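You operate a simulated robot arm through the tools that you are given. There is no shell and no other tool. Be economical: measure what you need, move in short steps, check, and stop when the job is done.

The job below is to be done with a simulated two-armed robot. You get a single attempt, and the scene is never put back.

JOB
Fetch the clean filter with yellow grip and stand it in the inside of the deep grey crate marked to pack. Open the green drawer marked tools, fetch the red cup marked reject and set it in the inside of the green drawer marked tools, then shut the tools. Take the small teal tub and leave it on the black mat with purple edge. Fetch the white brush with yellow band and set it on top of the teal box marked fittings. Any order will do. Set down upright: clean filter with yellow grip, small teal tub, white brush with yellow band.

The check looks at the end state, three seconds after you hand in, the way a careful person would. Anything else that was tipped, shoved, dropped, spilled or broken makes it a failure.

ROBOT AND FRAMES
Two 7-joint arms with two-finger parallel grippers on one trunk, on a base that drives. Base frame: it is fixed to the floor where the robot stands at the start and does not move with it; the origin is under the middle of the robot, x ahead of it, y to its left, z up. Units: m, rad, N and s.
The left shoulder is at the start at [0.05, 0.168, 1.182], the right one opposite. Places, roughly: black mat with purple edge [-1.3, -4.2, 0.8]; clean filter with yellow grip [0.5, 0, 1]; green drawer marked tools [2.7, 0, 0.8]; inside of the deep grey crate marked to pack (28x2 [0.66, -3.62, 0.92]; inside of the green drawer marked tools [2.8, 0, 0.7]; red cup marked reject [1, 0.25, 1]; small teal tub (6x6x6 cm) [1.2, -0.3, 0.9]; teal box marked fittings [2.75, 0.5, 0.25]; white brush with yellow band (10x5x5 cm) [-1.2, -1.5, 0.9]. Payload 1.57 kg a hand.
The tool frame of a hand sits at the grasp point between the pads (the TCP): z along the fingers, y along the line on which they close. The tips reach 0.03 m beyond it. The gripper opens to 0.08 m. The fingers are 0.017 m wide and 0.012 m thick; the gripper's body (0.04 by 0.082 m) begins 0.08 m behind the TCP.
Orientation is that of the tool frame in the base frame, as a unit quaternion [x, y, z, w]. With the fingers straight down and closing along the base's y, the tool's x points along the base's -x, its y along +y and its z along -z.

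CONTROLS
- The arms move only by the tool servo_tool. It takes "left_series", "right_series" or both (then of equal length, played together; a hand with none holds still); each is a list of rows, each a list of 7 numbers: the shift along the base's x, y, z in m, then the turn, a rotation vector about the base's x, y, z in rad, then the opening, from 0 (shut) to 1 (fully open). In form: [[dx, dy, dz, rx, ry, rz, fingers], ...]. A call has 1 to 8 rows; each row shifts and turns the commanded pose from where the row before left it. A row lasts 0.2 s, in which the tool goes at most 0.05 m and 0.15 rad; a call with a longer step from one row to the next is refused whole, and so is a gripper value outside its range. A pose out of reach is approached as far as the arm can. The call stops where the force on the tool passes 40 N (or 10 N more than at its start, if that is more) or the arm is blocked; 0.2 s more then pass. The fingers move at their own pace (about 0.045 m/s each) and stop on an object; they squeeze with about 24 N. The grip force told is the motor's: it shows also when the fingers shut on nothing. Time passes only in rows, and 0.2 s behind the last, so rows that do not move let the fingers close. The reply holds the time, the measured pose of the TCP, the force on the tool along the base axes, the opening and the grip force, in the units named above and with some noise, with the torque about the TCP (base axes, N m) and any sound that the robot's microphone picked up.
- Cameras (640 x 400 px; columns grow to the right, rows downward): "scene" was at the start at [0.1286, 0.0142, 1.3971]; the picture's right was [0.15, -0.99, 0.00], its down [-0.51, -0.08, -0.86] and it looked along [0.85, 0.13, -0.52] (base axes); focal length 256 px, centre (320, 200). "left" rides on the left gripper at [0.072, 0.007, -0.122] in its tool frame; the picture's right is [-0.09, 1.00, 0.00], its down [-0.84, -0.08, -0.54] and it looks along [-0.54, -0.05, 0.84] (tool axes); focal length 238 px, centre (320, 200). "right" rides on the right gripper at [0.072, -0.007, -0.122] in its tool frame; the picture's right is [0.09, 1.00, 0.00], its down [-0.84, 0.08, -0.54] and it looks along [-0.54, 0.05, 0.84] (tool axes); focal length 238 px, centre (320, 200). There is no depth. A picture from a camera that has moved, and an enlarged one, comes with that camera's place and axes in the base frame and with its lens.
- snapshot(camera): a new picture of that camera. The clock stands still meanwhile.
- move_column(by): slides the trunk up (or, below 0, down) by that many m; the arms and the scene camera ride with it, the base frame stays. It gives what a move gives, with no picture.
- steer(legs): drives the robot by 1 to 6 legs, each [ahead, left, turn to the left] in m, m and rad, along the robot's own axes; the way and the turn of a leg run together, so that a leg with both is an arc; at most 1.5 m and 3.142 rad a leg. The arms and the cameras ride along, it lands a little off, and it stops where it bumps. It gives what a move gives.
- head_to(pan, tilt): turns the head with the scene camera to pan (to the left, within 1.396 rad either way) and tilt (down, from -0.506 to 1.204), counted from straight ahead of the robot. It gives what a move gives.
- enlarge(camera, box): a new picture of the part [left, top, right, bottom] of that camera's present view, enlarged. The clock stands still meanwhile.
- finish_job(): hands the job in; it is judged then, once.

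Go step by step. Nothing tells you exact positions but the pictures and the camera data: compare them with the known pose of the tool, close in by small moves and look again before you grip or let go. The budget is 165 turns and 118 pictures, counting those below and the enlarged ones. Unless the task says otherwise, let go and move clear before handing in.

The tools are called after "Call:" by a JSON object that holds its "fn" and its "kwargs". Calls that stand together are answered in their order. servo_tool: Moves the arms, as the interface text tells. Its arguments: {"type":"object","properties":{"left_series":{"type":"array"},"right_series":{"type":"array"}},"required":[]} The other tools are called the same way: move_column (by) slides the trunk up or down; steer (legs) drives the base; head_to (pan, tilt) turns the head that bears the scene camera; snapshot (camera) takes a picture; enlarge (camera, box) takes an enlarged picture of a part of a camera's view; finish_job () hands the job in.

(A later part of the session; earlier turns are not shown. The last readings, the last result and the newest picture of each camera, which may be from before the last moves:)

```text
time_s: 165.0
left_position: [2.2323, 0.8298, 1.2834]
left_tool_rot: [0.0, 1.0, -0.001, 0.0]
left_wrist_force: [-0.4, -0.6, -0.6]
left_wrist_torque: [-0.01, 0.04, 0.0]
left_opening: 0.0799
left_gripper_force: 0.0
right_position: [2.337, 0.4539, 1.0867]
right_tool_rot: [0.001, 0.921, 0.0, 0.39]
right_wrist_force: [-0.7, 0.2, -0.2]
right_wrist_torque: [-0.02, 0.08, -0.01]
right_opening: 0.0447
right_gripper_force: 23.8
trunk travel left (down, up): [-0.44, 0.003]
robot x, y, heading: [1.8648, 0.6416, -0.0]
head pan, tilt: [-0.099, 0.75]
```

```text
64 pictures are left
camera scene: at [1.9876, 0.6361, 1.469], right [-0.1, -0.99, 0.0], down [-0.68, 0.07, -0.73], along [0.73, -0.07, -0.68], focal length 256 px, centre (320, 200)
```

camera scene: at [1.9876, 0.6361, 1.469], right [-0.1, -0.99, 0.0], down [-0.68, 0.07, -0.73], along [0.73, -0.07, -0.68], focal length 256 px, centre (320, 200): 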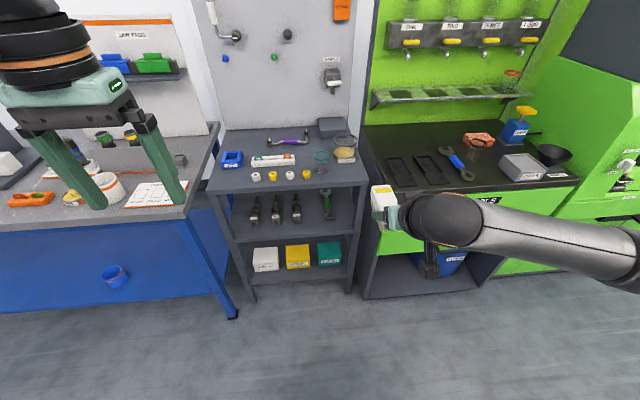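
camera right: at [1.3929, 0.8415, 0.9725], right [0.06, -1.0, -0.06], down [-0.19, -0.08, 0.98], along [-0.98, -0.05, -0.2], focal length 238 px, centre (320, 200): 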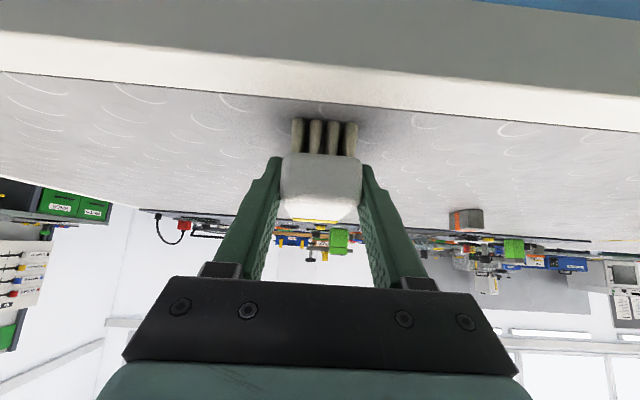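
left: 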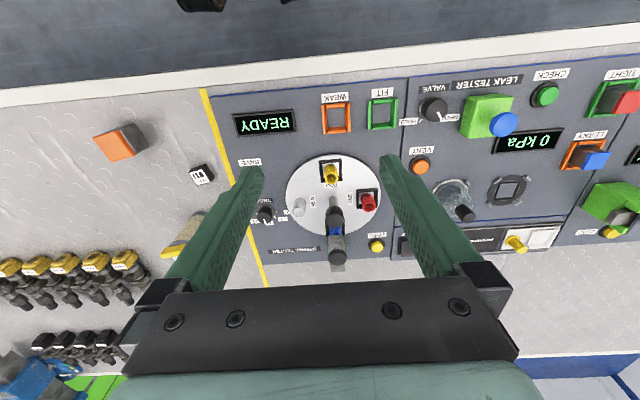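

Facing the rack again with the FITTINGS box in view. I'll pull the left hand in, then lower the trunk fully and the right hand toward shelf height.

Call:
{"fn": "servo_tool", "kwargs": {"left_series": [[-0.04, 0, 0.02, 0, 0, 0, 1], [-0.04, 0, 0.03, 0, 0, 0, 1], [-0.02, 0, 0.04, 0, 0, 0, 1]]}}

Call:
{"fn": "move_column", "kwargs": {"by": -0.44}}

Call:
{"fn": "servo_tool", "kwargs": {"right_series": [[0, 0.01, -0.045, 0, 0, 0, 0], [0, 0.01, -0.045, 0, 0, 0, 0], [0, 0.01, -0.045, 0, 0, 0, 0], [0, 0.01, -0.045, 0, 0, 0, 0], [0, 0, -0.045, 0, 0, 0, 0], [0, 0, -0.04, 0, 0, 0, 0]]}}

Call:
{"fn": "snapshot", "kwargs": {"camera": "scene"}}

Call:
{"fn": "snapshot", "kwargs": {"camera": "right"}}

```text
time_s: 165.8
left_position: [2.1299, 0.8279, 1.3745]
left_tool_rot: [0.001, 1.0, 0.0, -0.001]
left_wrist_force: [-0.5, 0.2, 0.7]
left_wrist_torque: [0.01, -0.05, 0.0]
left_opening: 0.08
left_gripper_force: 0.1
right_position: [2.3368, 0.4535, 1.0902]
right_tool_rot: [0.001, 0.921, 0.001, 0.39]
right_wrist_force: [0.0, 0.0, -0.3]
right_wrist_torque: [0.01, 0.0, -0.02]
right_opening: 0.0449
right_gripper_force: 23.9
trunk travel left (down, up): [-0.44, 0.003]
robot x, y, heading: [1.8669, 0.6429, -0.004]
head pan, tilt: [-0.099, 0.75]
```

```text
refused: -0.44 is not a number from -0.4 to 0.4
```

```text
time_s: 167.2
left_position: [2.131, 0.831, 1.3732]
left_tool_rot: [-0.001, 1.0, -0.001, 0.0]
left_wrist_force: [-0.2, 0.5, 0.5]
left_wrist_torque: [-0.01, -0.02, -0.02]
left_opening: 0.0802
left_gripper_force: 0.1
right_position: [2.352, 0.5245, 0.841]
right_tool_rot: [0.003, 0.922, -0.006, 0.387]
right_wrist_force: [-0.4, 0.2, -0.5]
right_wrist_torque: [-0.03, 0.05, -0.02]
right_opening: 0.0445
right_gripper_force: 24.0
right hand out of reach, approached as far as the arm can: row 5, 6
trunk travel left (down, up): [-0.44, 0.003]
robot x, y, heading: [1.869, 0.6485, -0.007]
head pan, tilt: [-0.099, 0.75]
```

```text
63 pictures are left
camera scene: at [1.9877, 0.6383, 1.4691], right [-0.1, -0.99, 0.0], down [-0.68, 0.07, -0.73], along [0.73, -0.07, -0.68], focal length 256 px, centre (320, 200)
```

scene: 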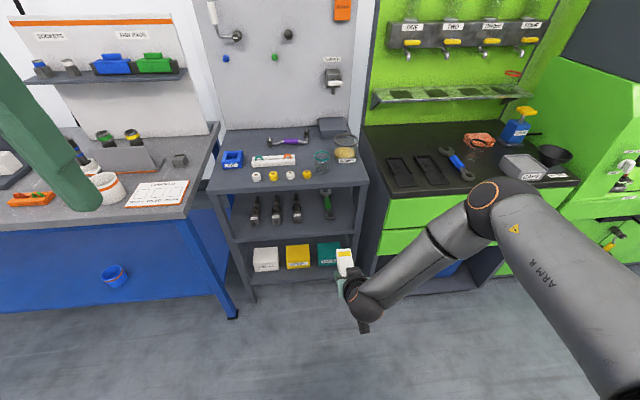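

```text
62 pictures are left
camera right: at [2.2152, 0.5186, 0.8757], right [-0.06, 1.0, -0.07], down [0.2, 0.08, 0.98], along [0.98, 0.04, -0.2], focal length 238 px, centre (320, 200)
```

right: 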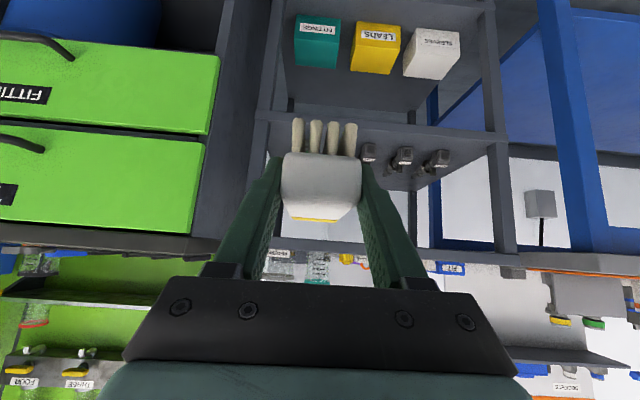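

The arm is at its low limit relative to the trunk; now the trunk goes down.

Call:
{"fn": "move_column", "kwargs": {"by": -0.4}}

Call:
{"fn": "snapshot", "kwargs": {"camera": "right"}}

Call:
{"fn": "snapshot", "kwargs": {"camera": "scene"}}

```text
time_s: 171.0
left_position: [2.1313, 0.8286, 0.9739]
left_tool_rot: [0.0, 1.0, 0.0, 0.0]
left_wrist_force: [0.8, -0.2, -0.3]
left_wrist_torque: [-0.01, 0.02, -0.01]
left_opening: 0.0799
left_gripper_force: 0.1
right_position: [2.3513, 0.5237, 0.4406]
right_tool_rot: [0.003, 0.923, -0.005, 0.386]
right_wrist_force: [0.1, 0.9, -0.2]
right_wrist_torque: [-0.03, 0.02, 0.0]
right_opening: 0.0449
right_gripper_force: 24.3
trunk travel left (down, up): [-0.04, 0.403]
robot x, y, heading: [1.869, 0.6453, -0.006]
head pan, tilt: [-0.099, 0.75]
```

```text
61 pictures are left
camera right: at [2.2145, 0.5174, 0.4756], right [-0.06, 1.0, -0.07], down [0.2, 0.08, 0.98], along [0.98, 0.04, -0.21], focal length 238 px, centre (320, 200)
```

right: 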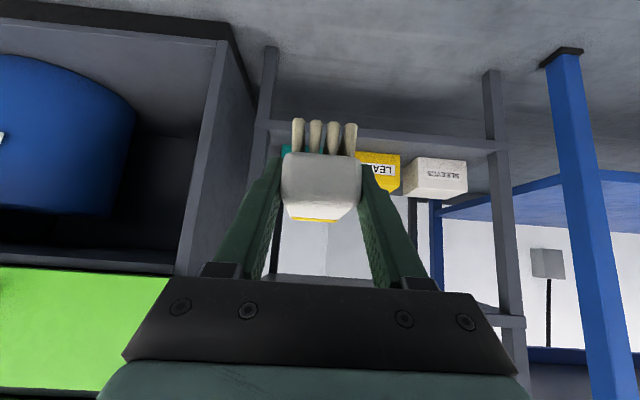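

```text
60 pictures are left
camera scene: at [1.9876, 0.6362, 1.069], right [-0.1, -0.99, 0.0], down [-0.68, 0.07, -0.73], along [0.73, -0.07, -0.68], focal length 256 px, centre (320, 200)
```

scene: 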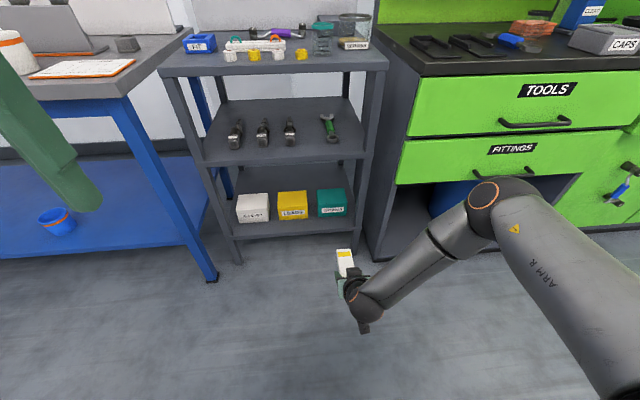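

Box top ≈ z 0.29, centre ≈ [2.825, 0.50]; shelf above at ≈0.56. Lowering the rest, and extending the arm slightly forward and down to entry height.

Call:
{"fn": "move_column", "kwargs": {"by": -0.038}}

Call:
{"fn": "servo_tool", "kwargs": {"right_series": [[0.03, -0.008, -0.01, 0, 0, 0, 0], [0.03, -0.008, -0.015, 0, 0, 0, 0], [0.02, -0.008, -0.02, 0, 0, 0, 0], [0, 0, -0.015, 0, 0, 0, 0]]}}

```text
time_s: 171.9
left_position: [2.1317, 0.8297, 0.9357]
left_tool_rot: [0.0, 1.0, -0.001, 0.0]
left_wrist_force: [1.2, -0.1, 0.1]
left_wrist_torque: [-0.03, -0.02, 0.03]
left_opening: 0.0801
left_gripper_force: 0.0
right_position: [2.3507, 0.5225, 0.4027]
right_tool_rot: [0.003, 0.922, -0.005, 0.386]
right_wrist_force: [-0.1, 0.6, -1.0]
right_wrist_torque: [-0.01, 0.03, 0.01]
right_opening: 0.0446
right_gripper_force: 23.9
trunk travel left (down, up): [-0.002, 0.441]
robot x, y, heading: [1.8645, 0.6454, 0.002]
head pan, tilt: [-0.099, 0.75]
```

```text
time_s: 172.9
left_position: [2.1319, 0.8282, 0.9361]
left_tool_rot: [0.0, 1.0, 0.0, 0.0]
left_wrist_force: [-0.1, 0.0, 0.6]
left_wrist_torque: [-0.03, 0.02, -0.02]
left_opening: 0.0801
left_gripper_force: 0.0
right_position: [2.4319, 0.4989, 0.3441]
right_tool_rot: [0.003, 0.923, -0.006, 0.385]
right_wrist_force: [-0.4, -1.2, -0.7]
right_wrist_torque: [0.04, 0.02, -0.02]
right_opening: 0.0448
right_gripper_force: 24.2
trunk travel left (down, up): [-0.002, 0.441]
robot x, y, heading: [1.8661, 0.6428, -0.005]
head pan, tilt: [-0.099, 0.75]
```

Reachable. I'll raise slightly for entry clearance, drive ahead 0.26 m and look.

Call:
{"fn": "servo_tool", "kwargs": {"right_series": [[0, 0, 0.022, 0, 0, 0, 0]]}}

Call:
{"fn": "steer", "kwargs": {"legs": [[0.26, 0, 0.004]]}}

Call:
{"fn": "snapshot", "kwargs": {"camera": "scene"}}

Call:
{"fn": "snapshot", "kwargs": {"camera": "right"}}

```text
time_s: 173.3
left_position: [2.132, 0.8291, 0.9351]
left_tool_rot: [0.0, 1.0, 0.0, 0.0]
left_wrist_force: [-0.7, -0.7, -0.7]
left_wrist_torque: [0.0, 0.02, 0.02]
left_opening: 0.0801
left_gripper_force: 0.0
right_position: [2.4303, 0.499, 0.3663]
right_tool_rot: [0.002, 0.923, -0.003, 0.386]
right_wrist_force: [0.2, 0.4, -1.4]
right_wrist_torque: [0.01, 0.02, -0.01]
right_opening: 0.0445
right_gripper_force: 23.9
trunk travel left (down, up): [-0.002, 0.441]
robot x, y, heading: [1.8687, 0.6468, -0.001]
head pan, tilt: [-0.099, 0.75]
```

```text
time_s: 175.1
left_position: [2.3909, 0.8295, 0.9358]
left_tool_rot: [-0.002, 1.0, 0.001, 0.0]
left_wrist_force: [-0.9, -0.4, -0.2]
left_wrist_torque: [-0.02, 0.03, -0.01]
left_opening: 0.0802
left_gripper_force: 0.0
right_position: [2.691, 0.4993, 0.366]
right_tool_rot: [0.002, 0.922, -0.005, 0.386]
right_wrist_force: [0.1, 0.0, -0.4]
right_wrist_torque: [-0.01, 0.0, 0.01]
right_opening: 0.0448
right_gripper_force: 24.5
trunk travel left (down, up): [-0.002, 0.441]
robot x, y, heading: [2.1225, 0.6422, 0.002]
head pan, tilt: [-0.099, 0.75]
```

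```text
59 pictures are left
camera scene: at [2.2472, 0.6365, 1.031], right [-0.1, -1.0, 0.0], down [-0.68, 0.07, -0.73], along [0.73, -0.07, -0.68], focal length 256 px, centre (320, 200)
```

scene: 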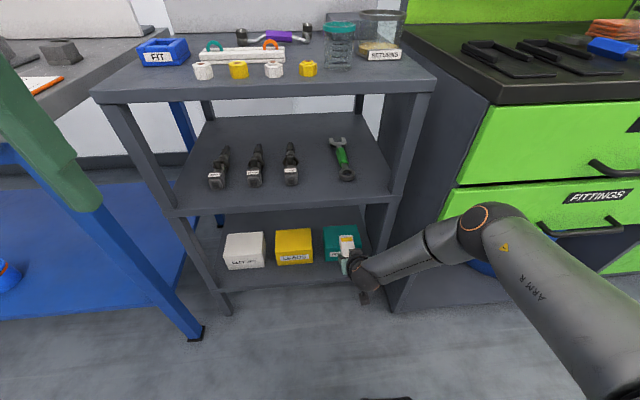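

```text
58 pictures are left
camera right: at [2.5547, 0.4945, 0.4006], right [-0.06, 1.0, -0.07], down [0.2, 0.08, 0.98], along [0.98, 0.04, -0.21], focal length 238 px, centre (320, 200)
```

right: 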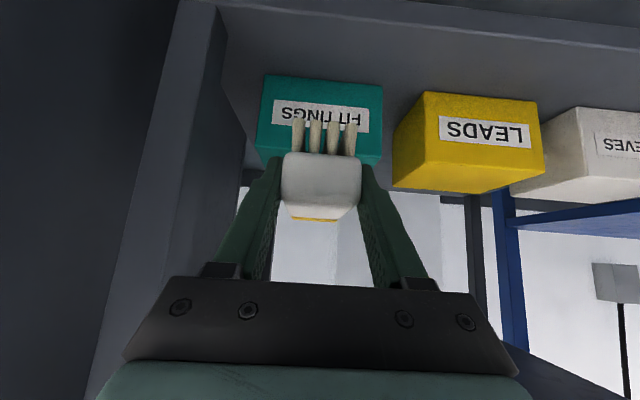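

The brush is just in front of the box at the right height; the box top appears to be z≈0.32. My elbow is close to the tool cabinet, so I'll raise a little, shift the base left 0.1 m and reach back to the right.

Call:
{"fn": "servo_tool", "kwargs": {"right_series": [[-0.015, 0, 0.015, 0, 0, 0, 0]]}}

Call:
{"fn": "steer", "kwargs": {"legs": [[0, 0.11, 0]]}}

Call:
{"fn": "servo_tool", "kwargs": {"right_series": [[0, -0.035, 0.002, 0, 0, 0, 0], [0, -0.035, 0.002, 0, 0, 0, 0], [0, -0.035, 0, 0, 0, 0, 0], [0.02, 0, 0, 0, 0, 0, 0], [0.03, 0, 0, 0, 0, 0, 0]]}}

Call:
{"fn": "snapshot", "kwargs": {"camera": "scene"}}

Call:
{"fn": "snapshot", "kwargs": {"camera": "right"}}

```text
time_s: 175.5
left_position: [2.3917, 0.8298, 0.9348]
left_tool_rot: [-0.001, 1.0, -0.001, -0.001]
left_wrist_force: [0.4, 0.4, -0.3]
left_wrist_torque: [-0.02, 0.03, 0.04]
left_opening: 0.0802
left_gripper_force: 0.0
right_position: [2.6755, 0.5009, 0.3807]
right_tool_rot: [0.001, 0.922, -0.003, 0.386]
right_wrist_force: [0.1, 0.4, -0.5]
right_wrist_torque: [-0.01, 0.03, 0.0]
right_opening: 0.0446
right_gripper_force: 24.1
trunk travel left (down, up): [-0.002, 0.441]
robot x, y, heading: [2.1266, 0.6436, 0.002]
head pan, tilt: [-0.099, 0.75]
```

```text
time_s: 176.7
left_position: [2.3899, 0.9389, 0.9357]
left_tool_rot: [-0.002, 1.0, 0.0, 0.0]
left_wrist_force: [0.6, 0.2, 1.2]
left_wrist_torque: [0.05, 0.01, -0.03]
left_opening: 0.0798
left_gripper_force: 0.1
right_position: [2.6759, 0.6094, 0.3799]
right_tool_rot: [0.001, 0.922, -0.004, 0.386]
right_wrist_force: [-0.8, -0.3, -0.6]
right_wrist_torque: [0.01, 0.04, -0.02]
right_opening: 0.0447
right_gripper_force: 23.3
trunk travel left (down, up): [-0.002, 0.441]
robot x, y, heading: [2.1265, 0.7525, 0.001]
head pan, tilt: [-0.099, 0.75]
```

```text
time_s: 177.9
left_position: [2.3908, 0.9385, 0.9356]
left_tool_rot: [-0.002, 1.0, 0.0, 0.0]
left_wrist_force: [-0.6, -0.2, -0.3]
left_wrist_torque: [-0.02, 0.02, -0.02]
left_opening: 0.0801
left_gripper_force: 0.1
right_position: [2.7261, 0.6104, 0.3804]
right_tool_rot: [0.001, 0.923, -0.003, 0.386]
right_wrist_force: [-0.1, 0.3, -1.4]
right_wrist_torque: [-0.02, 0.08, -0.01]
right_opening: 0.0446
right_gripper_force: 24.6
right hand out of reach, approached as far as the arm can: row 1, 2, 3
trunk travel left (down, up): [-0.002, 0.441]
robot x, y, heading: [2.1266, 0.7561, 0.009]
head pan, tilt: [-0.099, 0.75]
```

```text
57 pictures are left
camera scene: at [2.247, 0.7457, 1.031], right [-0.1, -1.0, 0.0], down [-0.68, 0.07, -0.73], along [0.73, -0.07, -0.68], focal length 256 px, centre (320, 200)
```

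scene: 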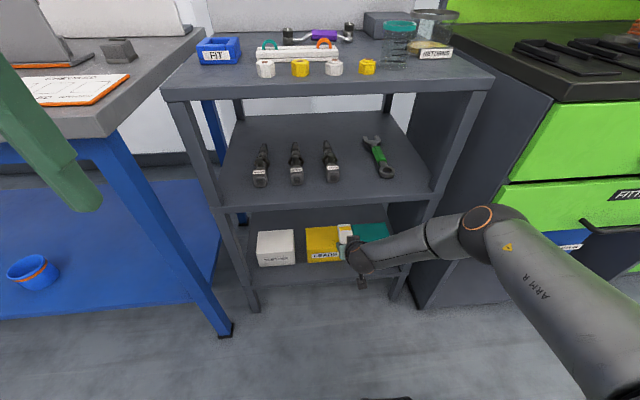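

```text
56 pictures are left
camera right: at [2.5897, 0.6047, 0.4154], right [-0.06, 1.0, -0.07], down [0.2, 0.08, 0.98], along [0.98, 0.04, -0.21], focal length 238 px, centre (320, 200)
```

right: 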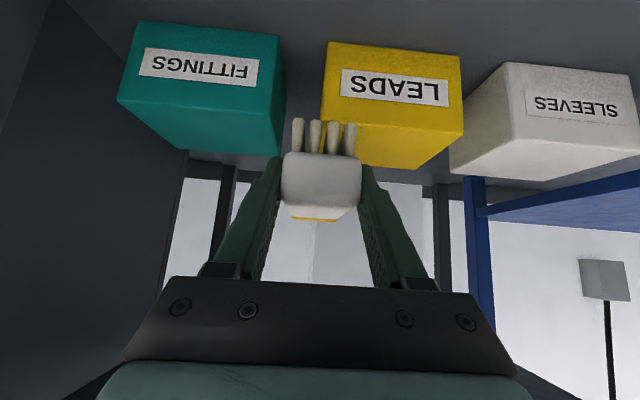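

The arm won't reach rightwards in this posture, so the lateral shift must be undone. First I'll measure the box more precisely from this view.

Call:
{"fn": "enlarge", "kwargs": {"camera": "right", "box": [100, 0, 360, 200]}}

```text
2.00 times, centred on (230, 100) of right
camera zoom: at [2.5897, 0.6047, 0.4154], right [-0.06, 1.0, -0.07], down [0.2, 0.08, 0.98], along [0.98, 0.04, -0.21], focal length 477 px, centre (500, 400)
```

zoom: 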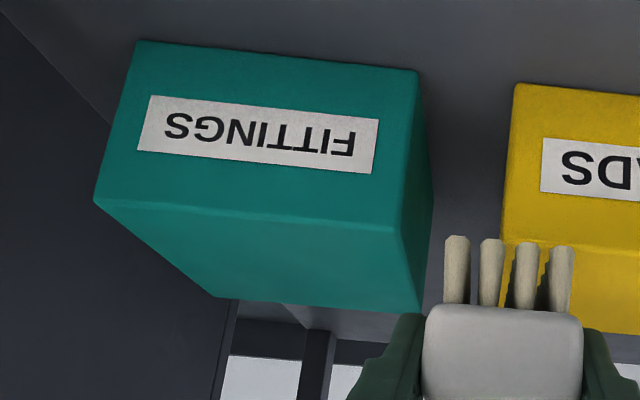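

From this closer view the box is: top z≈0.30, x 2.79–2.885, y centre≈0.495. I'll shift the base back right and extend the arm over it.

Call:
{"fn": "steer", "kwargs": {"legs": [[0, -0.113, -0.008]]}}

Call:
{"fn": "servo_tool", "kwargs": {"right_series": [[0.03, 0, 0, 0, 0, 0, 0], [0.03, 0, 0, 0, 0, 0, 0], [0.025, 0, -0.005, 0, 0, 0, 0]]}}

Call:
{"fn": "snapshot", "kwargs": {"camera": "scene"}}

Call:
{"fn": "snapshot", "kwargs": {"camera": "right"}}

```text
time_s: 179.1
left_position: [2.3923, 0.8238, 0.9345]
left_tool_rot: [0.002, 1.0, 0.0, 0.0]
left_wrist_force: [0.8, -0.3, -0.6]
left_wrist_torque: [0.02, -0.02, -0.02]
left_opening: 0.08
left_gripper_force: 0.2
right_position: [2.7243, 0.4931, 0.381]
right_tool_rot: [0.005, 0.923, -0.005, 0.385]
right_wrist_force: [0.1, 0.1, -0.8]
right_wrist_torque: [0.02, 0.04, -0.02]
right_opening: 0.0445
right_gripper_force: 24.2
trunk travel left (down, up): [-0.002, 0.441]
robot x, y, heading: [2.1234, 0.6433, -0.005]
head pan, tilt: [-0.099, 0.75]
```

```text
time_s: 179.9
left_position: [2.3936, 0.8241, 0.9354]
left_tool_rot: [0.002, 1.0, 0.0, 0.0]
left_wrist_force: [-0.9, 0.0, 0.5]
left_wrist_torque: [0.0, -0.01, -0.05]
left_opening: 0.0802
left_gripper_force: 0.1
right_position: [2.8009, 0.4951, 0.3772]
right_tool_rot: [0.005, 0.922, -0.003, 0.386]
right_wrist_force: [-0.5, 0.3, -0.6]
right_wrist_torque: [0.03, 0.05, -0.01]
right_opening: 0.0446
right_gripper_force: 23.8
right hand out of reach, approached as far as the arm can: row 3
trunk travel left (down, up): [-0.002, 0.441]
robot x, y, heading: [2.1234, 0.641, -0.006]
head pan, tilt: [-0.099, 0.75]
```

```text
54 pictures are left
camera scene: at [2.2468, 0.6324, 1.0311], right [-0.1, -0.99, 0.0], down [-0.68, 0.07, -0.73], along [0.73, -0.08, -0.68], focal length 256 px, centre (320, 200)
```

scene: 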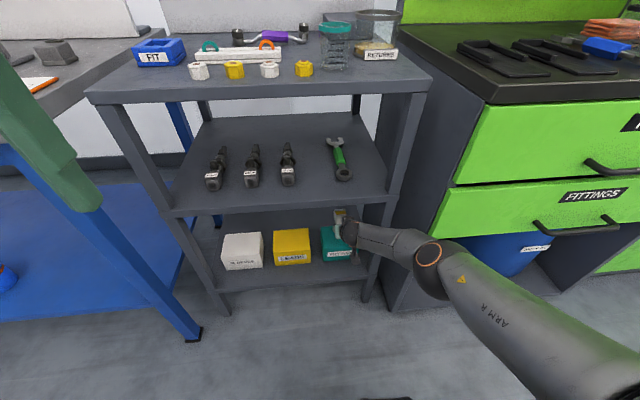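

```text
53 pictures are left
camera right: at [2.6646, 0.4899, 0.4122], right [-0.05, 1.0, -0.07], down [0.2, 0.08, 0.98], along [0.98, 0.04, -0.21], focal length 238 px, centre (320, 200)
```

right: 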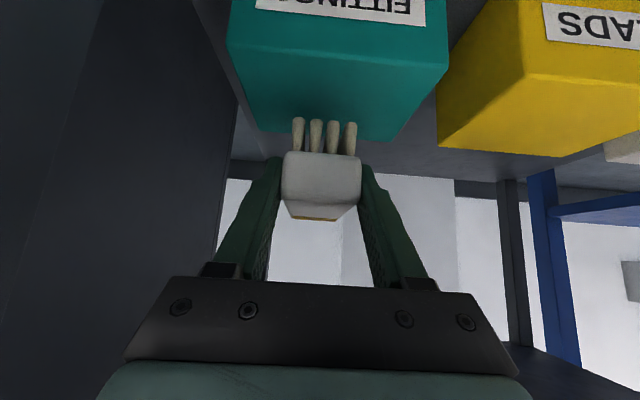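

The brush is above the box, aligned in y; I'd like 2 cm more forward. Small base nudge, then lower.

Call:
{"fn": "steer", "kwargs": {"legs": [[0.02, 0, 0.005]]}}

Call:
{"fn": "servo_tool", "kwargs": {"right_series": [[0, 0, -0.012, 0, 0, 0, 0], [0, 0, -0.01, 0, 0, 0, 0], [0, 0, -0.008, 0, 0, 0, 0]]}}

Call:
{"fn": "snapshot", "kwargs": {"camera": "right"}}

```text
time_s: 180.7
left_position: [2.4114, 0.825, 0.9342]
left_tool_rot: [-0.001, 1.0, 0.0, 0.0]
left_wrist_force: [-0.5, 0.4, -0.5]
left_wrist_torque: [0.01, -0.02, 0.0]
left_opening: 0.0799
left_gripper_force: 0.0
right_position: [2.8207, 0.498, 0.3783]
right_tool_rot: [0.003, 0.922, -0.004, 0.386]
right_wrist_force: [0.0, 0.1, -0.7]
right_wrist_torque: [0.0, 0.09, 0.01]
right_opening: 0.0444
right_gripper_force: 23.6
trunk travel left (down, up): [-0.002, 0.441]
robot x, y, heading: [2.1448, 0.64, -0.001]
head pan, tilt: [-0.099, 0.75]
```

```text
time_s: 181.5
left_position: [2.4114, 0.8267, 0.9349]
left_tool_rot: [-0.001, 1.0, -0.001, 0.0]
left_wrist_force: [1.2, 0.3, 1.3]
left_wrist_torque: [-0.01, 0.0, 0.01]
left_opening: 0.0801
left_gripper_force: 0.1
right_position: [2.8167, 0.4942, 0.3594]
right_tool_rot: [0.002, 0.922, -0.004, 0.386]
right_wrist_force: [0.9, -0.4, -0.7]
right_wrist_torque: [0.03, 0.02, 0.0]
right_opening: 0.0444
right_gripper_force: 24.0
right hand out of reach, approached as far as the arm can: row 2, 3
trunk travel left (down, up): [-0.002, 0.441]
robot x, y, heading: [2.1461, 0.6401, 0.002]
head pan, tilt: [-0.099, 0.75]
```

```text
52 pictures are left
camera right: at [2.6799, 0.489, 0.3936], right [-0.06, 1.0, -0.07], down [0.2, 0.08, 0.98], along [0.98, 0.04, -0.21], focal length 238 px, centre (320, 200)
```

right: 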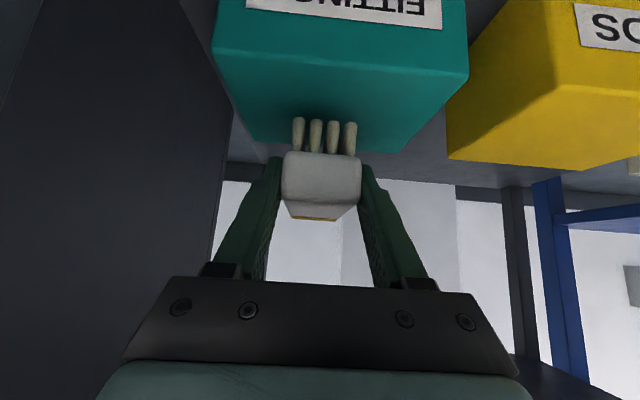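

At the arm's far limit here; I'll pull the hand back 3.5 cm and move the base forward by the same, then lower on.

Call:
{"fn": "servo_tool", "kwargs": {"right_series": [[-0.02, 0.002, 0.005, 0, 0, 0, 0], [-0.018, 0.002, 0, 0, 0, 0, 0]]}}

Call:
{"fn": "steer", "kwargs": {"legs": [[0.04, 0, 0]]}}

Call:
{"fn": "servo_tool", "kwargs": {"right_series": [[0, 0, -0.01, 0, 0, 0, 0], [0, 0, -0.008, 0, 0, 0, 0]]}}

Call:
{"fn": "snapshot", "kwargs": {"camera": "scene"}}

```text
time_s: 182.1
left_position: [2.4107, 0.8254, 0.9352]
left_tool_rot: [-0.001, 1.0, 0.0, 0.0]
left_wrist_force: [-0.3, -0.3, 0.2]
left_wrist_torque: [0.0, 0.01, 0.01]
left_opening: 0.0802
left_gripper_force: 0.1
right_position: [2.8014, 0.5115, 0.3612]
right_tool_rot: [-0.006, 0.925, -0.006, 0.379]
right_wrist_force: [-0.1, 0.2, -1.2]
right_wrist_torque: [-0.03, 0.01, -0.03]
right_opening: 0.0445
right_gripper_force: 24.0
right hand out of reach, approached as far as the arm can: row 1, 2
trunk travel left (down, up): [-0.002, 0.441]
robot x, y, heading: [2.1485, 0.6375, -0.0]
head pan, tilt: [-0.099, 0.75]
```

```text
time_s: 183.0
left_position: [2.4505, 0.8256, 0.9347]
left_tool_rot: [-0.001, 1.0, 0.001, 0.0]
left_wrist_force: [-0.6, 0.5, 0.5]
left_wrist_torque: [-0.03, 0.01, -0.02]
left_opening: 0.0797
left_gripper_force: 0.0
right_position: [2.8418, 0.512, 0.3616]
right_tool_rot: [-0.005, 0.925, -0.006, 0.379]
right_wrist_force: [-0.5, 1.1, -0.8]
right_wrist_torque: [0.03, 0.03, 0.0]
right_opening: 0.0445
right_gripper_force: 23.8
trunk travel left (down, up): [-0.002, 0.441]
robot x, y, heading: [2.1828, 0.6397, 0.003]
head pan, tilt: [-0.099, 0.75]
```

```text
time_s: 183.6
left_position: [2.4517, 0.8264, 0.9349]
left_tool_rot: [-0.002, 1.0, 0.001, 0.001]
left_wrist_force: [-1.1, 0.8, 0.9]
left_wrist_torque: [-0.03, -0.02, -0.04]
left_opening: 0.0802
left_gripper_force: 0.0
right_position: [2.8421, 0.5127, 0.3461]
right_tool_rot: [-0.006, 0.925, -0.005, 0.381]
right_wrist_force: [-1.7, 1.2, 8.2]
right_wrist_torque: [0.15, -0.2, 0.08]
right_opening: 0.0444
right_gripper_force: 24.4
trunk travel left (down, up): [-0.002, 0.441]
robot x, y, heading: [2.1866, 0.6421, 0.0]
head pan, tilt: [-0.099, 0.75]
```

```text
51 pictures are left
camera scene: at [2.3063, 0.6331, 1.0313], right [-0.1, -1.0, 0.0], down [-0.68, 0.07, -0.73], along [0.73, -0.07, -0.68], focal length 256 px, centre (320, 200)
```

scene: 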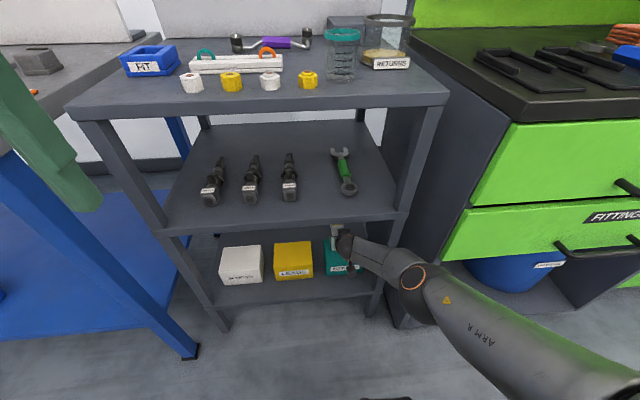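

Light contact (8 N) felt. I'll check with the hand camera whether the brush rests on the box.

Call:
{"fn": "snapshot", "kwargs": {"camera": "right"}}

Call:
{"fn": "enlarge", "kwargs": {"camera": "scene", "box": [270, 200, 450, 320]}}

```text
50 pictures are left
camera right: at [2.706, 0.5049, 0.3826], right [-0.07, 0.99, -0.08], down [0.21, 0.09, 0.97], along [0.97, 0.05, -0.22], focal length 238 px, centre (320, 200)
```

right: 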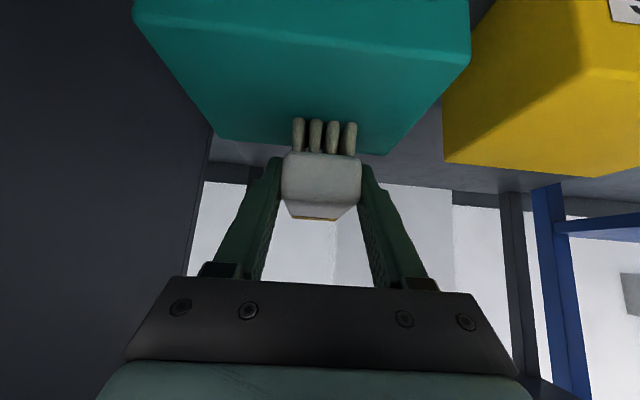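

```text
3.33 times, centred on (360, 260) of scene
camera zoom: at [2.3063, 0.6331, 1.0313], right [-0.1, -1.0, 0.0], down [-0.68, 0.07, -0.73], along [0.73, -0.07, -0.68], focal length 853 px, centre (187, 0)
```

zoom: 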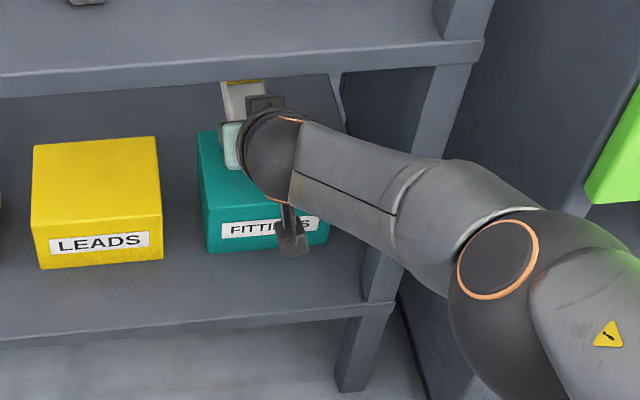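

The brush touches but sits too far back on the box. I'll lift 1.2 cm, back the base 3.5 cm, and lower again.

Call:
{"fn": "servo_tool", "kwargs": {"right_series": [[0, 0, 0.012, 0, 0, 0, 0]]}}

Call:
{"fn": "steer", "kwargs": {"legs": [[-0.034, -0.008, 0]]}}

Call:
{"fn": "servo_tool", "kwargs": {"right_series": [[0, 0, -0.008, 0, 0, 0, 0], [0, 0, -0.004, 0, 0, 0, 0]]}}

Call:
{"fn": "snapshot", "kwargs": {"camera": "right"}}

```text
time_s: 184.0
left_position: [2.4509, 0.8257, 0.9346]
left_tool_rot: [0.0, 1.0, 0.0, 0.0]
left_wrist_force: [0.1, 1.0, 0.1]
left_wrist_torque: [-0.03, -0.01, 0.03]
left_opening: 0.0801
left_gripper_force: 0.1
right_position: [2.8404, 0.5127, 0.3558]
right_tool_rot: [-0.005, 0.925, -0.005, 0.379]
right_wrist_force: [-0.2, 0.2, -2.0]
right_wrist_torque: [-0.01, 0.02, 0.01]
right_opening: 0.0445
right_gripper_force: 24.2
trunk travel left (down, up): [-0.002, 0.441]
robot x, y, heading: [2.1872, 0.6396, 0.003]
head pan, tilt: [-0.099, 0.75]
```

```text
time_s: 184.9
left_position: [2.4178, 0.818, 0.935]
left_tool_rot: [0.0, 1.0, 0.0, 0.0]
left_wrist_force: [-0.4, -1.1, -0.6]
left_wrist_torque: [0.0, -0.01, 0.0]
left_opening: 0.0802
left_gripper_force: 0.0
right_position: [2.8077, 0.5037, 0.3552]
right_tool_rot: [-0.005, 0.926, -0.005, 0.379]
right_wrist_force: [0.4, -0.2, -0.5]
right_wrist_torque: [0.01, 0.04, 0.05]
right_opening: 0.0445
right_gripper_force: 24.4
trunk travel left (down, up): [-0.002, 0.441]
robot x, y, heading: [2.1509, 0.6341, -0.001]
head pan, tilt: [-0.099, 0.75]
```

```text
time_s: 185.5
left_position: [2.4168, 0.818, 0.9352]
left_tool_rot: [0.0, 1.0, 0.0, 0.002]
left_wrist_force: [-0.5, -0.3, -0.4]
left_wrist_torque: [0.0, 0.0, 0.01]
left_opening: 0.08
left_gripper_force: 0.1
right_position: [2.8077, 0.5031, 0.3467]
right_tool_rot: [-0.006, 0.925, -0.004, 0.38]
right_wrist_force: [-2.1, 0.6, 7.6]
right_wrist_torque: [0.2, -0.5, 0.05]
right_opening: 0.0443
right_gripper_force: 24.2
trunk travel left (down, up): [-0.002, 0.441]
robot x, y, heading: [2.1445, 0.631, 0.008]
head pan, tilt: [-0.099, 0.75]
```

```text
48 pictures are left
camera right: at [2.6727, 0.4972, 0.3833], right [-0.07, 0.99, -0.08], down [0.21, 0.09, 0.97], along [0.97, 0.05, -0.22], focal length 238 px, centre (320, 200)
```

right: 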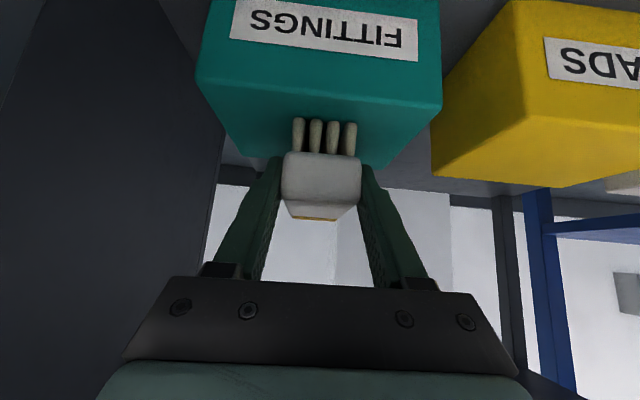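

Resting, but still about 2 cm too far back. One more small correction.

Call:
{"fn": "servo_tool", "kwargs": {"right_series": [[0, 0, 0.012, 0, 0, 0, 0]]}}

Call:
{"fn": "steer", "kwargs": {"legs": [[-0.022, 0, 0]]}}

Call:
{"fn": "servo_tool", "kwargs": {"right_series": [[0, 0, -0.008, 0, 0, 0, 0], [0, 0, -0.004, 0, 0, 0, 0]]}}

Call:
{"fn": "enlarge", "kwargs": {"camera": "right", "box": [170, 0, 470, 220]}}

```text
time_s: 185.9
left_position: [2.4176, 0.8179, 0.9361]
left_tool_rot: [-0.001, 1.0, 0.0, 0.0]
left_wrist_force: [0.1, -0.8, 0.8]
left_wrist_torque: [-0.04, -0.02, -0.02]
left_opening: 0.0798
left_gripper_force: 0.1
right_position: [2.8064, 0.5032, 0.3557]
right_tool_rot: [-0.005, 0.926, -0.006, 0.378]
right_wrist_force: [-0.6, 0.2, -1.1]
right_wrist_torque: [0.01, -0.01, 0.01]
right_opening: 0.0444
right_gripper_force: 23.7
trunk travel left (down, up): [-0.002, 0.441]
robot x, y, heading: [2.1468, 0.6356, -0.001]
head pan, tilt: [-0.099, 0.75]
```

```text
time_s: 186.7
left_position: [2.3956, 0.8185, 0.9357]
left_tool_rot: [-0.001, 1.0, 0.001, 0.0]
left_wrist_force: [0.3, 0.2, -0.2]
left_wrist_torque: [0.0, 0.0, -0.02]
left_opening: 0.08
left_gripper_force: 0.1
right_position: [2.7853, 0.5036, 0.3557]
right_tool_rot: [-0.005, 0.926, -0.007, 0.378]
right_wrist_force: [-0.3, 0.4, -1.4]
right_wrist_torque: [0.02, 0.03, -0.02]
right_opening: 0.0445
right_gripper_force: 23.4
trunk travel left (down, up): [-0.002, 0.441]
robot x, y, heading: [2.1298, 0.6309, -0.007]
head pan, tilt: [-0.099, 0.75]
```

```text
time_s: 187.3
left_position: [2.3959, 0.8182, 0.9356]
left_tool_rot: [-0.001, 1.0, 0.0, 0.001]
left_wrist_force: [-0.4, -0.2, -1.2]
left_wrist_torque: [-0.02, 0.02, -0.01]
left_opening: 0.0801
left_gripper_force: 0.0
right_position: [2.7878, 0.5035, 0.349]
right_tool_rot: [-0.006, 0.924, -0.006, 0.382]
right_wrist_force: [-0.4, 0.8, 9.3]
right_wrist_torque: [0.18, -0.73, 0.06]
right_opening: 0.0446
right_gripper_force: 24.1
trunk travel left (down, up): [-0.002, 0.441]
robot x, y, heading: [2.1271, 0.6332, -0.0]
head pan, tilt: [-0.099, 0.75]
```

```text
1.82 times, centred on (320, 110) of right
camera zoom: at [2.6512, 0.497, 0.3832], right [-0.07, 0.99, -0.08], down [0.21, 0.09, 0.97], along [0.97, 0.05, -0.22], focal length 433 px, centre (320, 364)
```

zoom: 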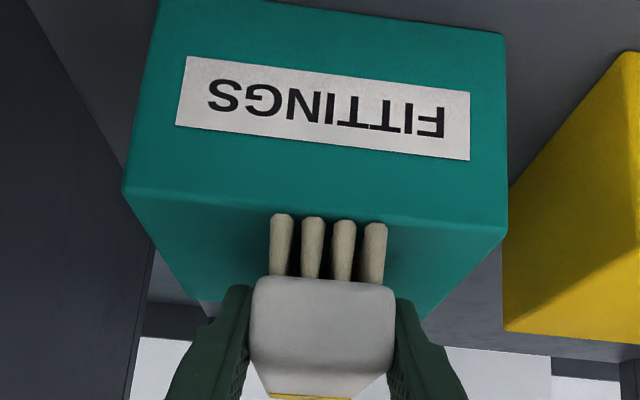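

The brush is now centred on the box. Easing off, opening and backing straight out.

Call:
{"fn": "servo_tool", "kwargs": {"right_series": [[0, 0, 0.002, 0, 0, 0, 0], [0, 0, 0, 0, 0, 0, 1], [0, 0, 0, 0, 0, 0, 1], [0, 0, 0, 0, 0, 0, 1], [0, 0, 0.008, 0, 0, 0, 1]]}}

Call:
{"fn": "snapshot", "kwargs": {"camera": "right"}}

```text
time_s: 188.5
left_position: [2.3964, 0.8182, 0.9345]
left_tool_rot: [-0.001, 1.0, 0.001, 0.0]
left_wrist_force: [0.7, 1.1, 0.2]
left_wrist_torque: [-0.02, -0.03, 0.0]
left_opening: 0.0798
left_gripper_force: 0.0
right_position: [2.7865, 0.505, 0.3547]
right_tool_rot: [-0.005, 0.925, -0.005, 0.379]
right_wrist_force: [0.0, -0.5, -0.8]
right_wrist_torque: [-0.03, -0.02, 0.0]
right_opening: 0.0798
right_gripper_force: 0.1
trunk travel left (down, up): [-0.002, 0.441]
robot x, y, heading: [2.1302, 0.6318, -0.001]
head pan, tilt: [-0.099, 0.75]
```

```text
46 pictures are left
camera right: at [2.6494, 0.4971, 0.3908], right [-0.07, 0.99, -0.08], down [0.22, 0.09, 0.97], along [0.97, 0.05, -0.22], focal length 238 px, centre (320, 200)
```

right: 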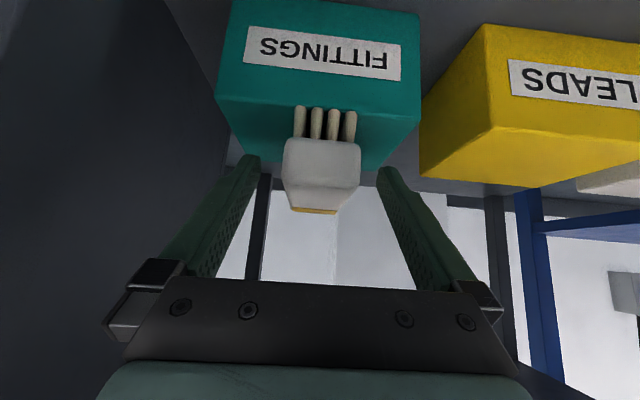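

Released; the brush stands on the box. Backing straight out.

Call:
{"fn": "steer", "kwargs": {"legs": [[-0.35, 0, 0]]}}

Call:
{"fn": "move_column", "kwargs": {"by": 0.3}}

Call:
{"fn": "head_to", "kwargs": {"pan": -0.3, "tilt": 0.65}}

Call:
{"fn": "snapshot", "kwargs": {"camera": "scene"}}

```text
time_s: 190.7
left_position: [2.0459, 0.8187, 0.935]
left_tool_rot: [-0.002, 1.0, 0.0, 0.0]
left_wrist_force: [-0.5, -0.4, 0.1]
left_wrist_torque: [-0.01, -0.03, -0.04]
left_opening: 0.0799
left_gripper_force: 0.1
right_position: [2.4359, 0.5051, 0.3539]
right_tool_rot: [-0.006, 0.925, -0.004, 0.38]
right_wrist_force: [0.3, -0.2, -0.6]
right_wrist_torque: [0.02, -0.04, 0.0]
right_opening: 0.0798
right_gripper_force: 0.1
trunk travel left (down, up): [-0.002, 0.441]
robot x, y, heading: [1.779, 0.6342, -0.003]
head pan, tilt: [-0.099, 0.75]
```

```text
time_s: 193.7
left_position: [2.0455, 0.818, 1.2353]
left_tool_rot: [-0.002, 1.0, 0.0, 0.0]
left_wrist_force: [-0.4, -0.7, 0.8]
left_wrist_torque: [0.0, 0.01, 0.02]
left_opening: 0.0799
left_gripper_force: 0.0
right_position: [2.4349, 0.505, 0.6543]
right_tool_rot: [-0.006, 0.925, -0.005, 0.379]
right_wrist_force: [-0.6, -0.1, -1.2]
right_wrist_torque: [0.02, 0.0, 0.02]
right_opening: 0.0798
right_gripper_force: 0.0
trunk travel left (down, up): [-0.302, 0.141]
robot x, y, heading: [1.7797, 0.6344, -0.001]
head pan, tilt: [-0.099, 0.75]
```

```text
time_s: 194.5
left_position: [2.0458, 0.819, 1.2353]
left_tool_rot: [-0.003, 1.0, 0.0, -0.001]
left_wrist_force: [-0.8, 0.7, 0.7]
left_wrist_torque: [0.01, -0.02, 0.02]
left_opening: 0.0801
left_gripper_force: 0.0
right_position: [2.4361, 0.505, 0.6547]
right_tool_rot: [-0.006, 0.925, -0.005, 0.38]
right_wrist_force: [-0.7, -0.2, -0.4]
right_wrist_torque: [0.0, 0.01, -0.02]
right_opening: 0.0801
right_gripper_force: 0.1
trunk travel left (down, up): [-0.302, 0.141]
robot x, y, heading: [1.7822, 0.6355, 0.005]
head pan, tilt: [-0.3, 0.649]
```

```text
45 pictures are left
camera scene: at [1.9022, 0.6077, 1.3396], right [-0.29, -0.96, 0.0], down [-0.58, 0.18, -0.8], along [0.76, -0.23, -0.6], focal length 256 px, centre (320, 200)
```

scene: 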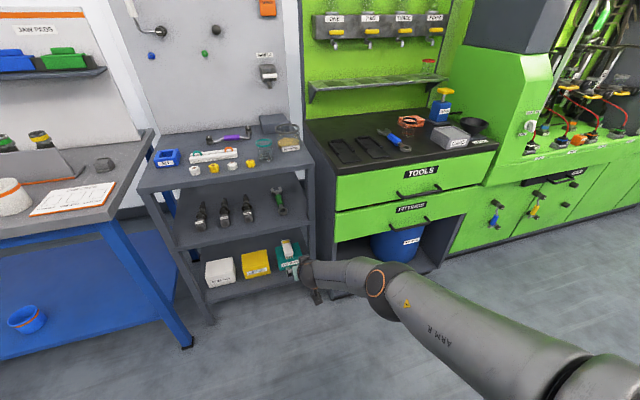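

The brush rests on the FITTINGS box. The TOOLS drawer handle is around [2.58, 0.0, 0.75]. Next I'll take the red cup with the left hand, so I raise the trunk and right hand and turn to the bench.

Call:
{"fn": "move_column", "kwargs": {"by": 0.14}}

Call:
{"fn": "servo_tool", "kwargs": {"right_series": [[-0.02, 0, 0.045, 0, 0, 0, 1], [-0.02, 0, 0.045, 0, 0, 0, 1], [-0.02, 0, 0.045, 0, 0, 0, 1], [-0.02, -0.01, 0.045, 0, 0, 0, 1], [-0.02, -0.01, 0.045, 0, 0, 0, 1], [-0.02, -0.01, 0.045, 0, 0, 0, 1], [-0.02, -0.01, 0.045, 0, 0, 0, 1], [-0.02, 0, 0.03, 0, 0, 0, 1]]}}

Call:
{"fn": "steer", "kwargs": {"legs": [[0.1, 0, 0], [0, 0, -1.57], [0, 0, -1.57]]}}

Call:
{"fn": "head_to", "kwargs": {"pan": 0.4, "tilt": 0.55}}

Call:
{"fn": "snapshot", "kwargs": {"camera": "scene"}}

```text
time_s: 196.1
left_position: [2.0446, 0.8176, 1.3756]
left_tool_rot: [-0.002, 1.0, 0.001, -0.001]
left_wrist_force: [0.2, -0.1, 0.6]
left_wrist_torque: [0.01, -0.04, 0.01]
left_opening: 0.0802
left_gripper_force: 0.1
right_position: [2.4354, 0.5048, 0.7945]
right_tool_rot: [-0.006, 0.925, -0.005, 0.379]
right_wrist_force: [0.9, -0.3, -0.6]
right_wrist_torque: [-0.03, 0.0, -0.04]
right_opening: 0.0799
right_gripper_force: 0.0
trunk travel left (down, up): [-0.442, 0.001]
robot x, y, heading: [1.7796, 0.6312, -0.002]
head pan, tilt: [-0.3, 0.649]
```

```text
refused: row 4 steps farther than a row can; nothing moved
```

```text
time_s: 203.5
left_position: [1.7693, 0.3283, 1.3758]
left_tool_rot: [0.953, 0.304, -0.001, 0.001]
left_wrist_force: [-0.2, 0.5, -0.6]
left_wrist_torque: [0.01, 0.02, 0.05]
left_opening: 0.0801
left_gripper_force: 0.1
right_position: [1.3033, 0.3352, 0.7891]
right_tool_rot: [0.878, 0.304, -0.344, 0.135]
right_wrist_force: [3.9, -0.6, 3.4]
right_wrist_torque: [0.18, 0.32, -0.23]
right_opening: 0.0799
right_gripper_force: 0.0
trunk travel left (down, up): [-0.442, 0.001]
robot x, y, heading: [1.8799, 0.6326, -2.524]
head pan, tilt: [-0.3, 0.649]
stopped in leg 3: the force on the tool passed its limit (the readings are from after the stop); the commanded pose is now the measured one
```

```text
time_s: 204.6
left_position: [1.7708, 0.3267, 1.3748]
left_tool_rot: [0.952, 0.305, 0.0, 0.0]
left_wrist_force: [0.3, 0.4, 0.5]
left_wrist_torque: [0.01, -0.02, -0.02]
left_opening: 0.0798
left_gripper_force: 0.1
right_position: [1.3031, 0.3356, 0.7883]
right_tool_rot: [0.878, 0.304, -0.344, 0.134]
right_wrist_force: [8.3, -1.5, 0.6]
right_wrist_torque: [0.23, 0.56, -0.44]
right_opening: 0.0798
right_gripper_force: 0.1
trunk travel left (down, up): [-0.442, 0.001]
robot x, y, heading: [1.8782, 0.6332, -2.528]
head pan, tilt: [0.4, 0.55]
```

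```text
44 pictures are left
camera scene: at [1.8012, 0.5333, 1.4885], right [-0.85, 0.53, 0.0], down [0.27, 0.44, -0.85], along [-0.45, -0.72, -0.52], focal length 256 px, centre (320, 200)
```

scene: 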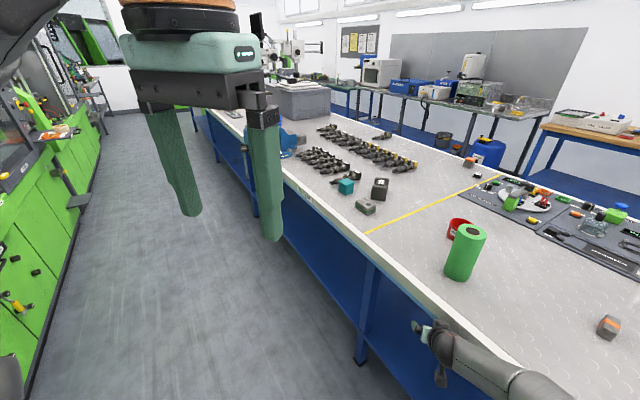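

My right hand wasn't raised (refused step) and touched the bench edge; nothing on the bench seems disturbed. I'll turn back away before raising the arm.

Call:
{"fn": "steer", "kwargs": {"legs": [[0, 0, 0.45]]}}

```text
time_s: 206.3
left_position: [1.9128, 0.3094, 1.375]
left_tool_rot: [0.86, 0.51, -0.001, 0.0]
left_wrist_force: [-0.2, 1.1, -1.7]
left_wrist_torque: [-0.02, 0.03, -0.03]
left_opening: 0.0804
left_gripper_force: 0.0
right_position: [1.488, 0.114, 0.7876]
right_tool_rot: [0.788, 0.493, -0.305, 0.207]
right_wrist_force: [-0.2, -0.5, -0.1]
right_wrist_torque: [-0.04, -0.03, -0.01]
right_opening: 0.0795
right_gripper_force: 0.0
trunk travel left (down, up): [-0.442, 0.001]
robot x, y, heading: [1.8804, 0.6322, -2.072]
head pan, tilt: [0.4, 0.55]
```

Clear now. Raising the right hand well above bench height.

Call:
{"fn": "servo_tool", "kwargs": {"right_series": [[0, 0, 0.045, 0, 0, 0, 1], [0, 0, 0.045, 0, 0, 0, 1], [0.008, 0.015, 0.045, 0, 0, 0, 1], [0.008, 0.015, 0.045, 0, 0, 0, 1], [0.008, 0.015, 0.045, 0, 0, 0, 1], [0.008, 0.015, 0.045, 0, 0, 0, 1], [0.008, 0.015, 0.045, 0, 0, 0, 1], [0, 0, 0.045, 0, 0, 0, 1]]}}

```text
time_s: 208.1
left_position: [1.9147, 0.3106, 1.3743]
left_tool_rot: [0.861, 0.509, -0.001, 0.0]
left_wrist_force: [-0.7, -0.2, 0.1]
left_wrist_torque: [0.01, -0.01, 0.0]
left_opening: 0.08
left_gripper_force: 0.0
right_position: [1.5281, 0.1903, 1.1484]
right_tool_rot: [0.788, 0.492, -0.306, 0.206]
right_wrist_force: [-0.2, -0.2, 0.3]
right_wrist_torque: [0.03, 0.01, 0.0]
right_opening: 0.0801
right_gripper_force: 0.0
trunk travel left (down, up): [-0.442, 0.001]
robot x, y, heading: [1.8796, 0.6318, -2.075]
head pan, tilt: [0.4, 0.55]
```

Now completing the turn and moving to face the cup with the left hand.

Call:
{"fn": "steer", "kwargs": {"legs": [[0, 0, -1.067], [0, 0.24, 0], [0.22, 0, 0]]}}

Call:
{"fn": "head_to", "kwargs": {"pan": 0.2, "tilt": 0.6}}

Call:
{"fn": "snapshot", "kwargs": {"camera": "scene"}}

Call:
{"fn": "snapshot", "kwargs": {"camera": "left"}}

```text
time_s: 213.8
left_position: [1.3975, 0.2001, 1.375]
left_tool_rot: [1.0, 0.007, -0.001, 0.0]
left_wrist_force: [-0.5, -0.4, 0.2]
left_wrist_torque: [0.02, -0.01, 0.0]
left_opening: 0.0798
left_gripper_force: 0.1
right_position: [1.1039, 0.4755, 1.1492]
right_tool_rot: [0.929, 0.028, -0.368, 0.025]
right_wrist_force: [0.3, -1.0, 0.4]
right_wrist_torque: [0.01, 0.01, 0.02]
right_opening: 0.0802
right_gripper_force: 0.1
trunk travel left (down, up): [-0.442, 0.001]
robot x, y, heading: [1.6643, 0.3928, -3.13]
head pan, tilt: [0.4, 0.55]
```

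```text
time_s: 214.5
left_position: [1.3982, 0.1998, 1.375]
left_tool_rot: [1.0, 0.007, -0.001, -0.001]
left_wrist_force: [-1.2, -0.5, 0.2]
left_wrist_torque: [-0.03, 0.01, 0.01]
left_opening: 0.0801
left_gripper_force: 0.1
right_position: [1.1042, 0.4764, 1.1481]
right_tool_rot: [0.929, 0.029, -0.368, 0.026]
right_wrist_force: [-0.3, -0.3, -0.1]
right_wrist_torque: [0.04, 0.0, -0.01]
right_opening: 0.0799
right_gripper_force: 0.0
trunk travel left (down, up): [-0.442, 0.001]
robot x, y, heading: [1.6629, 0.3873, -3.131]
head pan, tilt: [0.201, 0.6]
```

```text
43 pictures are left
camera scene: at [1.5363, 0.3692, 1.4839], right [-0.21, 0.98, 0.0], down [0.55, 0.12, -0.83], along [-0.81, -0.18, -0.56], focal length 256 px, centre (320, 200)
```

scene: 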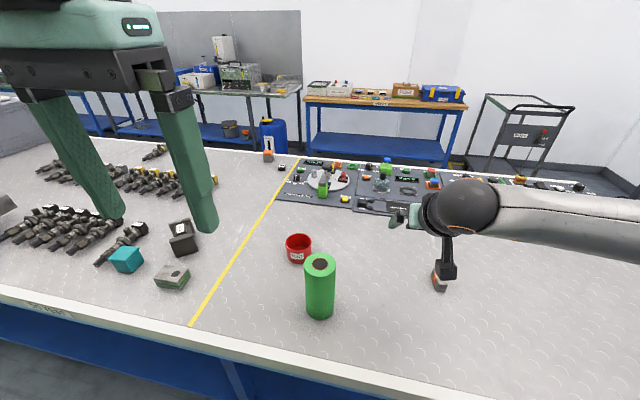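

```text
42 pictures are left
camera left: at [1.4717, 0.1951, 1.497], right [-0.08, -1.0, 0.0], down [-0.84, 0.07, 0.54], along [-0.54, 0.04, -0.84], focal length 238 px, centre (320, 200)
```

left: 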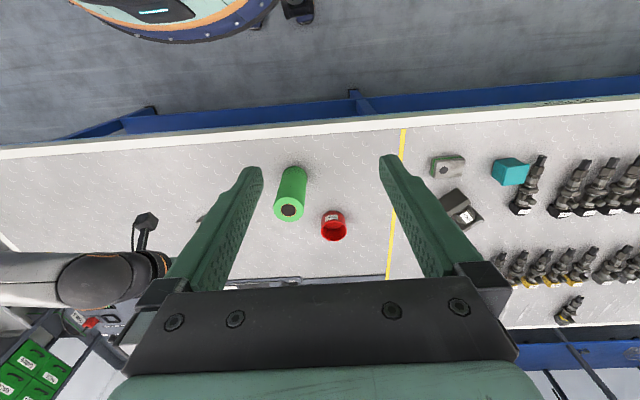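

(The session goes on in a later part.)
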